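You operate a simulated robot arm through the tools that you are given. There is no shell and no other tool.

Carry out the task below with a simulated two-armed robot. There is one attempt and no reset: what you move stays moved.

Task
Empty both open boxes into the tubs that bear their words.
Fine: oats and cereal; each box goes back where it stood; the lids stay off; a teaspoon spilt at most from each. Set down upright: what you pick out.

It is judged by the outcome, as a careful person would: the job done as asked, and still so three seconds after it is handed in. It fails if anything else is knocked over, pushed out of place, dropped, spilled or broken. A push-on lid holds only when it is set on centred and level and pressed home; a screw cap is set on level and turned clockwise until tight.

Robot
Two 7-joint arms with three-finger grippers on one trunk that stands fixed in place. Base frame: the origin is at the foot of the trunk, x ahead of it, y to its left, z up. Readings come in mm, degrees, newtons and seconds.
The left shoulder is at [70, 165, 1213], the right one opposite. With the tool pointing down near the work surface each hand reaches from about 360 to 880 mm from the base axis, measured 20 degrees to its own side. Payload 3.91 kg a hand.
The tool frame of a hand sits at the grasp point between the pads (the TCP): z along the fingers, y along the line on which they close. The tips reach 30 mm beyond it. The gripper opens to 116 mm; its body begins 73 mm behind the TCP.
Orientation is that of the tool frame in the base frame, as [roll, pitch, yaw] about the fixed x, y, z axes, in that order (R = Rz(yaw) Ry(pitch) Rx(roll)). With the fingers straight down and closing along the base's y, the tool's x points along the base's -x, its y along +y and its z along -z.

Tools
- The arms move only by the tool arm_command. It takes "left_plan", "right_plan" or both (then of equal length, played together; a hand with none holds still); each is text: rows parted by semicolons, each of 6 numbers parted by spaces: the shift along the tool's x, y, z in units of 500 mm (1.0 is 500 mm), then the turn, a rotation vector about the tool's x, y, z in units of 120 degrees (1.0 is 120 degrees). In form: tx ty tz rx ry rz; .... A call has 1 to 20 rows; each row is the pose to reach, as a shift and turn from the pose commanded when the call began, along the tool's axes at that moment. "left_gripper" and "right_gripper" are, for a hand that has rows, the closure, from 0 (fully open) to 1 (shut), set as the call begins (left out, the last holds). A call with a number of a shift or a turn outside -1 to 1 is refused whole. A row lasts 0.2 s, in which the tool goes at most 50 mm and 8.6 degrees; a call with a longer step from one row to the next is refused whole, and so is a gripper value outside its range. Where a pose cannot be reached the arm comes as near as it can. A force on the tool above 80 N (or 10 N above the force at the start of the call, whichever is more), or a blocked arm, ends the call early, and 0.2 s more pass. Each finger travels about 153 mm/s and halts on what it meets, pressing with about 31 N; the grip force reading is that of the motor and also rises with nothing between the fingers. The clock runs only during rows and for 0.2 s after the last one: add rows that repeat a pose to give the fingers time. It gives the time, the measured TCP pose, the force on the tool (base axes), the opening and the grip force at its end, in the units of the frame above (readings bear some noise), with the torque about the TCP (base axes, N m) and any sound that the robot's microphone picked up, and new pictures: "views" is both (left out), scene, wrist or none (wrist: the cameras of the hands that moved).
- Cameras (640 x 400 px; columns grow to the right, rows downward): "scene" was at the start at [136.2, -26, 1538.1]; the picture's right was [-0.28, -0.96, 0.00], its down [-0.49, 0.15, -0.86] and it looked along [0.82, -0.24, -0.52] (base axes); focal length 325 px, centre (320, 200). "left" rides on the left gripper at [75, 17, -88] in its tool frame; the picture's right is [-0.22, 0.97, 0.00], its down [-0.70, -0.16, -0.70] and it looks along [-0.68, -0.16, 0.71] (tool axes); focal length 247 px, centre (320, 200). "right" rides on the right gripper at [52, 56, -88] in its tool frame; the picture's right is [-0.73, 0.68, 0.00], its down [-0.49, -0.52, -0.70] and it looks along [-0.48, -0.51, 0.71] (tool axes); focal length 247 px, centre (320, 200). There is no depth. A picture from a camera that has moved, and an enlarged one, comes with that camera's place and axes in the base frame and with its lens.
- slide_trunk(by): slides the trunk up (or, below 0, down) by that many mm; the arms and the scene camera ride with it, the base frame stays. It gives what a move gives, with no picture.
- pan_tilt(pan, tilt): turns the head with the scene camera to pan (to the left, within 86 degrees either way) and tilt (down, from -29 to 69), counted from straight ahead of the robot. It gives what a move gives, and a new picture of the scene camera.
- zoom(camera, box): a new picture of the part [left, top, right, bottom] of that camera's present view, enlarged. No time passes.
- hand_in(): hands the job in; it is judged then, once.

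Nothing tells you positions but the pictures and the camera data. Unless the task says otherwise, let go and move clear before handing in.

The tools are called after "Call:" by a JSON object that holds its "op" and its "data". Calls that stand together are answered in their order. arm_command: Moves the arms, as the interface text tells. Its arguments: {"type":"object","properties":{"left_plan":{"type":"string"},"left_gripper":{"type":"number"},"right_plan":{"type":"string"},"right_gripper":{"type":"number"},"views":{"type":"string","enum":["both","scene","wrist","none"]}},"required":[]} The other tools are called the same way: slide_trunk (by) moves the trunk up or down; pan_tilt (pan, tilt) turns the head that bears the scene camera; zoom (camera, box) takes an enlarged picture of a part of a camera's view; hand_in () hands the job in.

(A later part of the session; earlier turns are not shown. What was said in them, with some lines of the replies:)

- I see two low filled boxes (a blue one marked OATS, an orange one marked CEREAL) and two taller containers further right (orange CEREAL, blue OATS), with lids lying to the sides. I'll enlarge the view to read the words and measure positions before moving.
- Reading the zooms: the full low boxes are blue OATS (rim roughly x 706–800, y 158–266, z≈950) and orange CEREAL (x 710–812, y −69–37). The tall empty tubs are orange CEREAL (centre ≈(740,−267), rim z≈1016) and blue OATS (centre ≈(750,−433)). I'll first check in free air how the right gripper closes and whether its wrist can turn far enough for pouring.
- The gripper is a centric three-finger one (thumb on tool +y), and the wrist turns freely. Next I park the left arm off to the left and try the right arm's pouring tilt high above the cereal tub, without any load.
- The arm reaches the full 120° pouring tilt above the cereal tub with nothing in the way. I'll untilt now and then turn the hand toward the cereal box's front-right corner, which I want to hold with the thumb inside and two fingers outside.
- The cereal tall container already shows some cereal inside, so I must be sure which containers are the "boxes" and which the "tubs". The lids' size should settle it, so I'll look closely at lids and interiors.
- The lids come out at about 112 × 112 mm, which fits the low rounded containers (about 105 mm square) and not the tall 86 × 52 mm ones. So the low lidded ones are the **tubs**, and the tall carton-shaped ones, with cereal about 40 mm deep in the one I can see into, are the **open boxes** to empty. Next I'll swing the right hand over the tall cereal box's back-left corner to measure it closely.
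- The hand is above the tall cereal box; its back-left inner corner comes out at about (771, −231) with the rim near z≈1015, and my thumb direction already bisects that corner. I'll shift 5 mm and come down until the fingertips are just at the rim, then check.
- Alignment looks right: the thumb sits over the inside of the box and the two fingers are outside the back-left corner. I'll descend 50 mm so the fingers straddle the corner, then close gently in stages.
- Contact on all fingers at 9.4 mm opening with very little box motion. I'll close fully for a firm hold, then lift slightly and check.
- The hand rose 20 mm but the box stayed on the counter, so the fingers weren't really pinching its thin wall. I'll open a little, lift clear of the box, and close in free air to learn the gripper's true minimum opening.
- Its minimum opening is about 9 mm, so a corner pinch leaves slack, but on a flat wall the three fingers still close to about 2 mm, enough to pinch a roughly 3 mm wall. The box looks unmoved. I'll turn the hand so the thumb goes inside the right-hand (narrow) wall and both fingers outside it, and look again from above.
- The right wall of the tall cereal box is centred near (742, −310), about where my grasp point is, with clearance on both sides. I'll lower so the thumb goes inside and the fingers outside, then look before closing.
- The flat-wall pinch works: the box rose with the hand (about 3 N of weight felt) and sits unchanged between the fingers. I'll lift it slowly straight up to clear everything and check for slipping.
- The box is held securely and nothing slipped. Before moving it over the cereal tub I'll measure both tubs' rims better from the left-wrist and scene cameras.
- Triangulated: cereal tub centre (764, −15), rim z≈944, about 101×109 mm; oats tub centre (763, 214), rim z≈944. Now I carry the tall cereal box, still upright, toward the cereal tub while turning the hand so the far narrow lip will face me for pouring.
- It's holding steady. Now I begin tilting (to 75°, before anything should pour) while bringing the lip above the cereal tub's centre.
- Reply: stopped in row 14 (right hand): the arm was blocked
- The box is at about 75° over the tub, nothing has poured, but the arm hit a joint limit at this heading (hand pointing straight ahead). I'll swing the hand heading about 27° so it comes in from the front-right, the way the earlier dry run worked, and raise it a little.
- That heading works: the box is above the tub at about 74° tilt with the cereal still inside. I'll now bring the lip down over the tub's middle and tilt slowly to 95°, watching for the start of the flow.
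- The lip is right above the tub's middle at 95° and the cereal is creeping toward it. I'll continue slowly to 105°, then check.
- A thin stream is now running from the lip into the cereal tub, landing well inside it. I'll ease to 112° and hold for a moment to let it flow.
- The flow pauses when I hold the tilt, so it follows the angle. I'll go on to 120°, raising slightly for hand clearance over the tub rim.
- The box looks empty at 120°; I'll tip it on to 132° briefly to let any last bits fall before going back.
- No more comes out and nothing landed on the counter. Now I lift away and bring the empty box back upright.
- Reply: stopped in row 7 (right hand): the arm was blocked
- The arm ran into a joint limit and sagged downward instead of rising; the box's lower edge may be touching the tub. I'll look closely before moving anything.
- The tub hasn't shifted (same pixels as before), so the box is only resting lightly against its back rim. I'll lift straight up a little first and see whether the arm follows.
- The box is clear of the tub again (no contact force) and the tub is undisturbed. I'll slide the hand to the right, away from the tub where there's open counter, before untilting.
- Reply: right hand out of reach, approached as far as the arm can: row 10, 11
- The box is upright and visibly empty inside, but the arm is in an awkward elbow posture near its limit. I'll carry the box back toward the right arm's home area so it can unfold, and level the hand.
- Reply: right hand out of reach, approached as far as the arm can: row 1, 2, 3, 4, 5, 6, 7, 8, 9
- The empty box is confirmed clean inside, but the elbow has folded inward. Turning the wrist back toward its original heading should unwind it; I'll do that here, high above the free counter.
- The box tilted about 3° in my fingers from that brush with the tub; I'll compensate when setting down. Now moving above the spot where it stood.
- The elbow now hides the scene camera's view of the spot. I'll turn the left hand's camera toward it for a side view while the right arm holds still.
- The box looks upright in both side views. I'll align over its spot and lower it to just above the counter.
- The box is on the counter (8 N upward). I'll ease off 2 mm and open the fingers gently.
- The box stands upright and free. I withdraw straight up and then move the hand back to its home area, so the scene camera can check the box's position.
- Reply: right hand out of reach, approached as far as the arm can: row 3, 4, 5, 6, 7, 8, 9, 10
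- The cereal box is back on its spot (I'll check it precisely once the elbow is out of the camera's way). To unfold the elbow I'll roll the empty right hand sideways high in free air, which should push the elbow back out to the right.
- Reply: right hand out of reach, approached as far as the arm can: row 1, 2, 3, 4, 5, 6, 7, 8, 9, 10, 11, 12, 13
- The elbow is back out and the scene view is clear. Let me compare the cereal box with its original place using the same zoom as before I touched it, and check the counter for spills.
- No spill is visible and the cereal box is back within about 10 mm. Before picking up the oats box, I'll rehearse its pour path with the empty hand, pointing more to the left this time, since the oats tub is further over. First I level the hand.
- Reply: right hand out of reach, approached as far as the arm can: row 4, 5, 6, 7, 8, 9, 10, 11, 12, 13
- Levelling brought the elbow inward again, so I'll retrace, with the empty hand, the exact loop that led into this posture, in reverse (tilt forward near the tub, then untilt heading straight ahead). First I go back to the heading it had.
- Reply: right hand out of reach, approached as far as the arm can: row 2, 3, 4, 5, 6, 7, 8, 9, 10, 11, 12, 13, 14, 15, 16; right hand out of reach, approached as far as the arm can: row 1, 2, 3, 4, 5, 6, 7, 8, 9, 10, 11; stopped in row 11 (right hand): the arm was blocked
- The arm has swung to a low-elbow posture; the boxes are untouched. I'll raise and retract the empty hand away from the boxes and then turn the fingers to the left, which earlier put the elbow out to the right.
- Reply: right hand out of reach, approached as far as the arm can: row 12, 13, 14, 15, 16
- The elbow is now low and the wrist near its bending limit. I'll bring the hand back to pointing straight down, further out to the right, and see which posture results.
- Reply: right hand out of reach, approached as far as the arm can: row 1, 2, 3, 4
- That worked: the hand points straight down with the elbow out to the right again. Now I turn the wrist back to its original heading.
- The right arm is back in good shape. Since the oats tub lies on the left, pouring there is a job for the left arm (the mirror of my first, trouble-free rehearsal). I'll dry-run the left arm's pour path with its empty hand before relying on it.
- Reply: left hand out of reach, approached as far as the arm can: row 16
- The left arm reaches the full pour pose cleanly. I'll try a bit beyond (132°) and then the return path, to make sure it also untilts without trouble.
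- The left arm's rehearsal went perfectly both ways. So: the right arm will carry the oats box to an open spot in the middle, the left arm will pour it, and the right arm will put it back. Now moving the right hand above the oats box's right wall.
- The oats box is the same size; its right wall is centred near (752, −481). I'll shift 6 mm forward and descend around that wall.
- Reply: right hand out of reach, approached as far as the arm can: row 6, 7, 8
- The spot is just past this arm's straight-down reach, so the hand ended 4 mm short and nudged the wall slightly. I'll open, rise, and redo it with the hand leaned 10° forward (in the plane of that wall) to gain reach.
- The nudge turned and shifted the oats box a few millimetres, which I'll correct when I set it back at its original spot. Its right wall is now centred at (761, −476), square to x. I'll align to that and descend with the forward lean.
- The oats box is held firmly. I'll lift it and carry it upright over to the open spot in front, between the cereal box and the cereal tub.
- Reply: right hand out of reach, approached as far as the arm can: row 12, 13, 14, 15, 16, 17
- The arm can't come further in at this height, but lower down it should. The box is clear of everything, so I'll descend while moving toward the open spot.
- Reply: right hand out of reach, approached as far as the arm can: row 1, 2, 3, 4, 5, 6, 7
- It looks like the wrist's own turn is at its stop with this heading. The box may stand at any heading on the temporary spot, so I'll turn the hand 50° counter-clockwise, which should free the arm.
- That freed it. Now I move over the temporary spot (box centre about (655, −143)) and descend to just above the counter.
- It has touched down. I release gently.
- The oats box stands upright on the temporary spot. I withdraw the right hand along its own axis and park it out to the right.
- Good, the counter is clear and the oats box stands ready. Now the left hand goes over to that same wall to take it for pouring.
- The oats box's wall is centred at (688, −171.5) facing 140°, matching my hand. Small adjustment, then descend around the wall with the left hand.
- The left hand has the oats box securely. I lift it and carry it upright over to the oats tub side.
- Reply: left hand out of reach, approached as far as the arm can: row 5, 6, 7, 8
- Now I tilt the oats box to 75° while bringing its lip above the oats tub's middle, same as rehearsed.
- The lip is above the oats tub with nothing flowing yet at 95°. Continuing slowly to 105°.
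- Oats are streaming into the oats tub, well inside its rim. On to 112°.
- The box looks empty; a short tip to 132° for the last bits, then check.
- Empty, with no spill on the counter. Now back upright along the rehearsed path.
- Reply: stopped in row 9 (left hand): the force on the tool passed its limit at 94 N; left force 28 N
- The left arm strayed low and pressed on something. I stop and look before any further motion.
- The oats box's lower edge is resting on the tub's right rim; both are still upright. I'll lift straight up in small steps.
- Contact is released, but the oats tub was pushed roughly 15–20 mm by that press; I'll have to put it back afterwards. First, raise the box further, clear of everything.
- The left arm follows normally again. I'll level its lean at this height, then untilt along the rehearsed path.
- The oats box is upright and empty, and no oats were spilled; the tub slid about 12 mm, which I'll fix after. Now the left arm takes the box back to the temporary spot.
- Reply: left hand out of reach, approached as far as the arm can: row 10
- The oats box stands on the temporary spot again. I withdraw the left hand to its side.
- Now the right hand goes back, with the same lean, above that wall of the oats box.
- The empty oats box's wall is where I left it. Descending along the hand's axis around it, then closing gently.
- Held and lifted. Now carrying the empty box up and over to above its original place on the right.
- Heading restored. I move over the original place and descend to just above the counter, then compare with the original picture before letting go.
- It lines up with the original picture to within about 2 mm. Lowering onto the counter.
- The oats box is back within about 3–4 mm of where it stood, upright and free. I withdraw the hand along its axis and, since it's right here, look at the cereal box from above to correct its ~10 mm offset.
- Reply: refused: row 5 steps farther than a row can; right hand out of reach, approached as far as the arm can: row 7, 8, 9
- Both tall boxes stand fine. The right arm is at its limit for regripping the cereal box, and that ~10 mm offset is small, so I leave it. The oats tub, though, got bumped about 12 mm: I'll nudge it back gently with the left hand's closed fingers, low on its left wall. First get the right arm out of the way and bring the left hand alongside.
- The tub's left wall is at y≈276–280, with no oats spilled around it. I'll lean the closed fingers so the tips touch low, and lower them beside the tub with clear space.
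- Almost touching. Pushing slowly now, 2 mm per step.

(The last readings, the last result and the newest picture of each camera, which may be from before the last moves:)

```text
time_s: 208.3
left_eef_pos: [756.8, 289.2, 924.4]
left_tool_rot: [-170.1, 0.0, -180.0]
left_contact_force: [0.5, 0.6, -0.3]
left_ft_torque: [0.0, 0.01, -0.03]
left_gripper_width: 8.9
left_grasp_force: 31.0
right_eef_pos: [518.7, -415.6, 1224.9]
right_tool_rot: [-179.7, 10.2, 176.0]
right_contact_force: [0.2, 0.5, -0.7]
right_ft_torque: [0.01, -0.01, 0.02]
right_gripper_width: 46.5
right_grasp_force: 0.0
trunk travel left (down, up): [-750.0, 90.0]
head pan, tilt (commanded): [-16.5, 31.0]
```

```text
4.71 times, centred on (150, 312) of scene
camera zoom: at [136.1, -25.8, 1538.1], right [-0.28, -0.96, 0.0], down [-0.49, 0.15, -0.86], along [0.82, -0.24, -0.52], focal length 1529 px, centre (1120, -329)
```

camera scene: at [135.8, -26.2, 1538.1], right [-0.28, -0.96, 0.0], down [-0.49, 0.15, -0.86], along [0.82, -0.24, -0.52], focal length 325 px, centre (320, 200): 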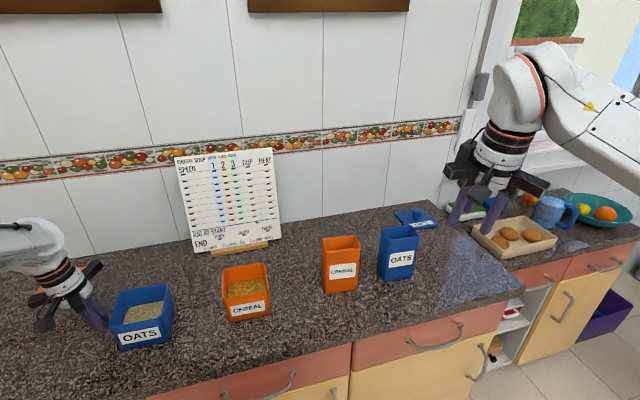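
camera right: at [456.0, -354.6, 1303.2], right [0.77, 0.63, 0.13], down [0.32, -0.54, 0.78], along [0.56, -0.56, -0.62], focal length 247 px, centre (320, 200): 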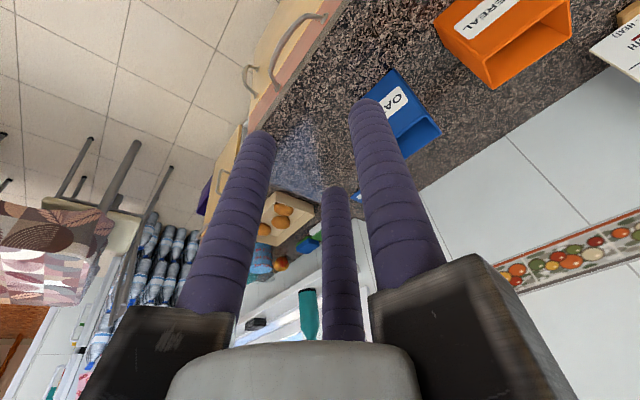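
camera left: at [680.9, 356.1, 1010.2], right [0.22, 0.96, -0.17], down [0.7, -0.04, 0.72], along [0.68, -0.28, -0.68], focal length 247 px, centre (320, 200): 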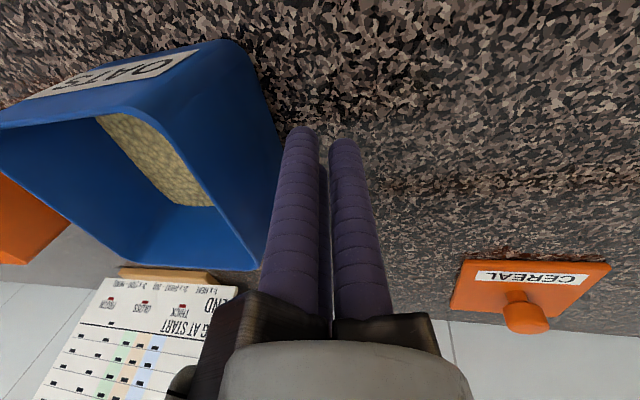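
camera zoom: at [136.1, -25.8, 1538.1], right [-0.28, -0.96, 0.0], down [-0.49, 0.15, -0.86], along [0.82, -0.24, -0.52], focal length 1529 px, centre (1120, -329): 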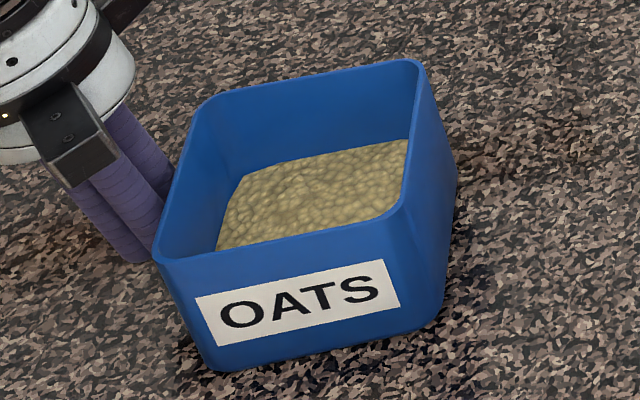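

The tub is back to within about 1 mm sideways and 6 mm fore-aft of its original place. I back the fingers away and lift the left hand clear.

Call:
{"op": "arm_command", "data": {"left_plan": "0 0.0394 -0.0068 0 0 0; 0 0.0788 -0.0136 0 0 0; 0 0.0652 -0.0924 0 0 0; 0 0.0516 -0.1713 0 0 0; 0 0.038 -0.2501 0 0 0; 0 0.0243 -0.3289 0 0 0; 0 0.0107 -0.4078 0 0 0; 0 -0.0029 -0.4866 0 0 0; 0 -0.0063 -0.5063 0 0 0; 0 -0.0063 -0.5063 0 0 0", "views": "none"}}

Call:
{"op": "arm_command", "data": {"left_plan": "0.08 0.02 -0.02 -0.0417 0 0; 0.16 0.04 -0.04 -0.0833 0 0; 0.24 0.06 -0.06 -0.0833 0 0; 0.32 0.08 -0.08 -0.0833 0 0; 0.32 0.08 -0.08 -0.0833 0 0", "left_gripper": 0.5, "views": "both"}}

Call:
{"op": "zoom", "data": {"camera": "scene", "box": [90, 230, 300, 360]}}

Call:
{"op": "zoom", "data": {"camera": "scene", "box": [310, 215, 430, 305]}}

```text
time_s: 210.5
left_eef_pos: [756.1, 329.5, 1175.3]
left_tool_rot: [-170.1, 0.0, 180.0]
left_contact_force: [0.1, -0.1, 1.0]
left_ft_torque: [-0.02, 0.0, 0.0]
left_gripper_width: 8.9
left_grasp_force: 31.1
right_eef_pos: [519.8, -416.0, 1226.4]
right_tool_rot: [-179.7, 10.2, 176.0]
right_contact_force: [0.7, -0.5, -0.7]
right_ft_torque: [0.01, 0.01, -0.01]
right_gripper_width: 46.5
right_grasp_force: 0.1
trunk travel left (down, up): [-750.0, 90.0]
head pan, tilt (commanded): [-16.5, 31.0]
```

```text
time_s: 211.7
left_eef_pos: [597.3, 375.1, 1204.7]
left_tool_rot: [179.8, -0.1, 179.9]
left_contact_force: [1.2, 0.0, 0.1]
left_ft_torque: [0.02, 0.05, -0.01]
left_gripper_width: 58.3
left_grasp_force: 0.1
right_eef_pos: [519.7, -417.7, 1224.9]
right_tool_rot: [-179.7, 10.1, 175.9]
right_contact_force: [1.6, 0.9, -0.3]
right_ft_torque: [-0.02, 0.02, 0.01]
right_gripper_width: 46.4
right_grasp_force: 0.0
trunk travel left (down, up): [-750.0, 90.0]
head pan, tilt (commanded): [-16.5, 31.0]
camera scene: at [137.7, -26.7, 1537.9], right [-0.28, -0.96, 0.0], down [-0.5, 0.15, -0.86], along [0.82, -0.24, -0.52], focal length 325 px, centre (320, 200)
camera left: at [522.2, 393.2, 1293.7], right [0.22, 0.97, 0.0], down [0.7, -0.16, 0.7], along [0.68, -0.16, -0.72], focal length 247 px, centre (320, 200)
```

scene: 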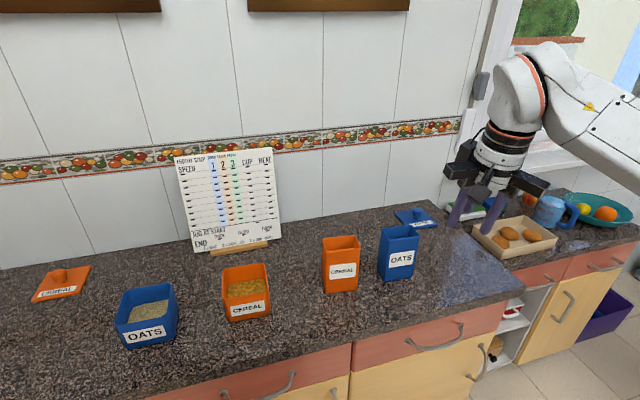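
left: 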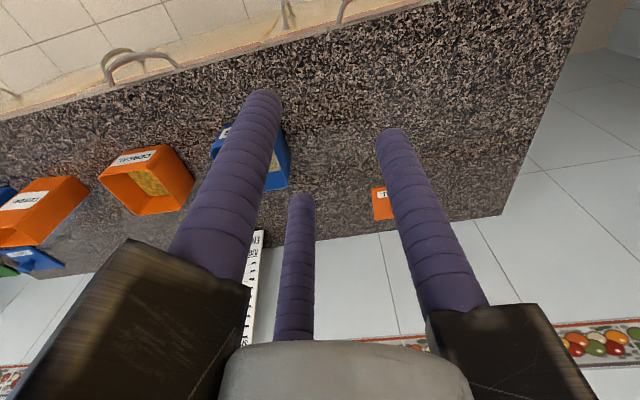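

```text
3.05 times, centred on (195, 295) of scene
camera zoom: at [137.7, -26.7, 1537.9], right [-0.28, -0.96, 0.0], down [-0.5, 0.15, -0.86], along [0.82, -0.24, -0.52], focal length 990 px, centre (701, -90)
```

zoom: 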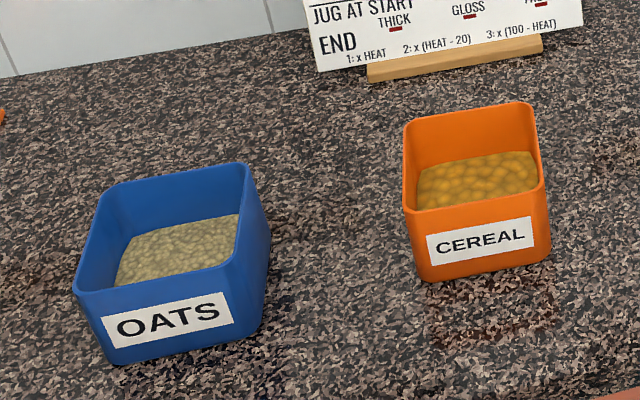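

```text
4.44 times, centred on (370, 260) of scene
camera zoom: at [137.7, -26.7, 1537.9], right [-0.28, -0.96, 0.0], down [-0.5, 0.15, -0.86], along [0.82, -0.24, -0.52], focal length 1444 px, centre (98, -67)
```

zoom: 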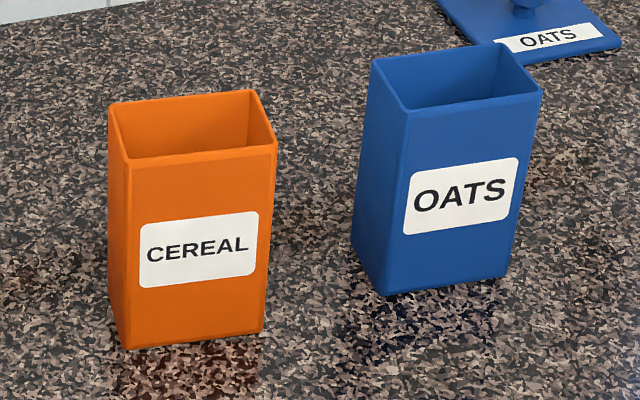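

Everything looks in order; one last close look for stray grains around the tubs and at the lids and boxes before handing in.

Call:
{"op": "zoom", "data": {"camera": "scene", "box": [100, 275, 200, 365]}}

Call:
{"op": "zoom", "data": {"camera": "scene", "box": [200, 245, 340, 345]}}

Call:
{"op": "zoom", "data": {"camera": "right", "box": [330, 0, 640, 220]}}

```text
4.44 times, centred on (150, 320) of scene
camera zoom: at [137.7, -26.7, 1537.9], right [-0.28, -0.96, 0.0], down [-0.5, 0.15, -0.86], along [0.82, -0.24, -0.52], focal length 1444 px, centre (1076, -333)
```

zoom: 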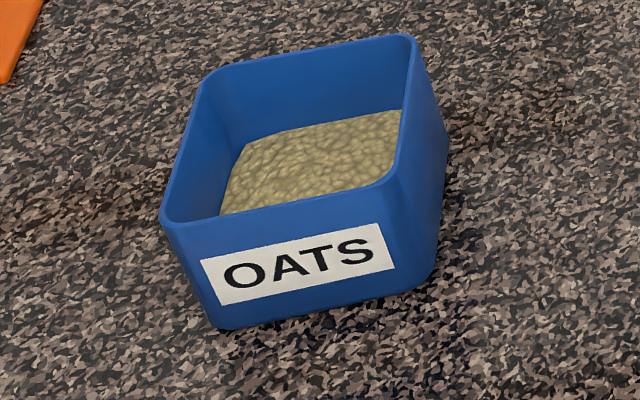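

```text
4.00 times, centred on (270, 295) of scene
camera zoom: at [137.7, -26.7, 1537.9], right [-0.28, -0.96, 0.0], down [-0.5, 0.15, -0.86], along [0.82, -0.24, -0.52], focal length 1300 px, centre (520, -180)
```

zoom: 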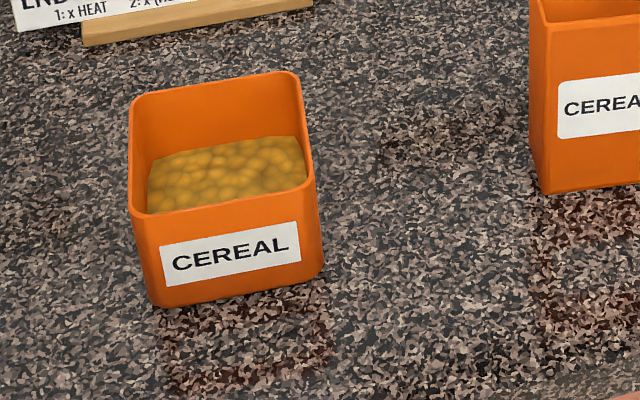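

```text
1.82 times, centred on (485, 110) of right
camera zoom: at [457.3, -355.4, 1302.6], right [0.77, 0.63, 0.13], down [0.32, -0.54, 0.78], along [0.56, -0.56, -0.62], focal length 449 px, centre (20, 364)
```

zoom: 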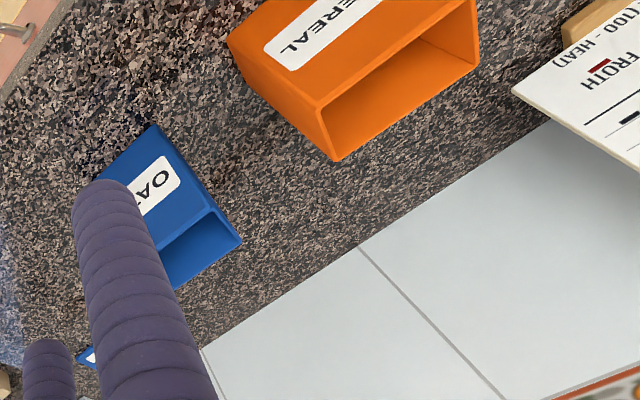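

Both tubs now hold the contents of their boxes, and I see no spills. The two tall boxes stand upright and empty where they were, the lids are still off where they lay, and both hands are open and clear. I'm handing the job in.

Call:
{"op": "hand_in", "data": {}}

```text
The job is handed in.
```

I emptied both tall open boxes into the low tubs with the same words, put the boxes back, and handed the job in. I don't have the judge's verdict.

- **Which was which:** I took the tall containers as the boxes and the low ones as the tubs. The lids measure about 112 mm square, which fits the low containers and not the tall ones.
- **Boxes:** Both stand upright and looked empty inside. The oats box is about 3–4 mm from where it stood. The cereal box is about 11 mm off; I left it because the right arm could not reach to regrip it there.
- **Oats tub:** The left arm sagged while tilting the empty oats box back up and pressed it on the tub's rim, at up to 94 N. The tub stayed upright and nothing spilled, but it slid about 12 mm. I nudged it back to about 6 mm from its original place.
- **Cereal tub:** The empty cereal box briefly rested on its rim, but the tub did not move.
- **Spills and lids:** I saw no grains on the counter in the last close-up pictures. The lids were not touched and are still off.

To reach the oats tub, I set the oats box down for a while in the middle of the counter and poured with the left arm. Both hands ended open and clear.
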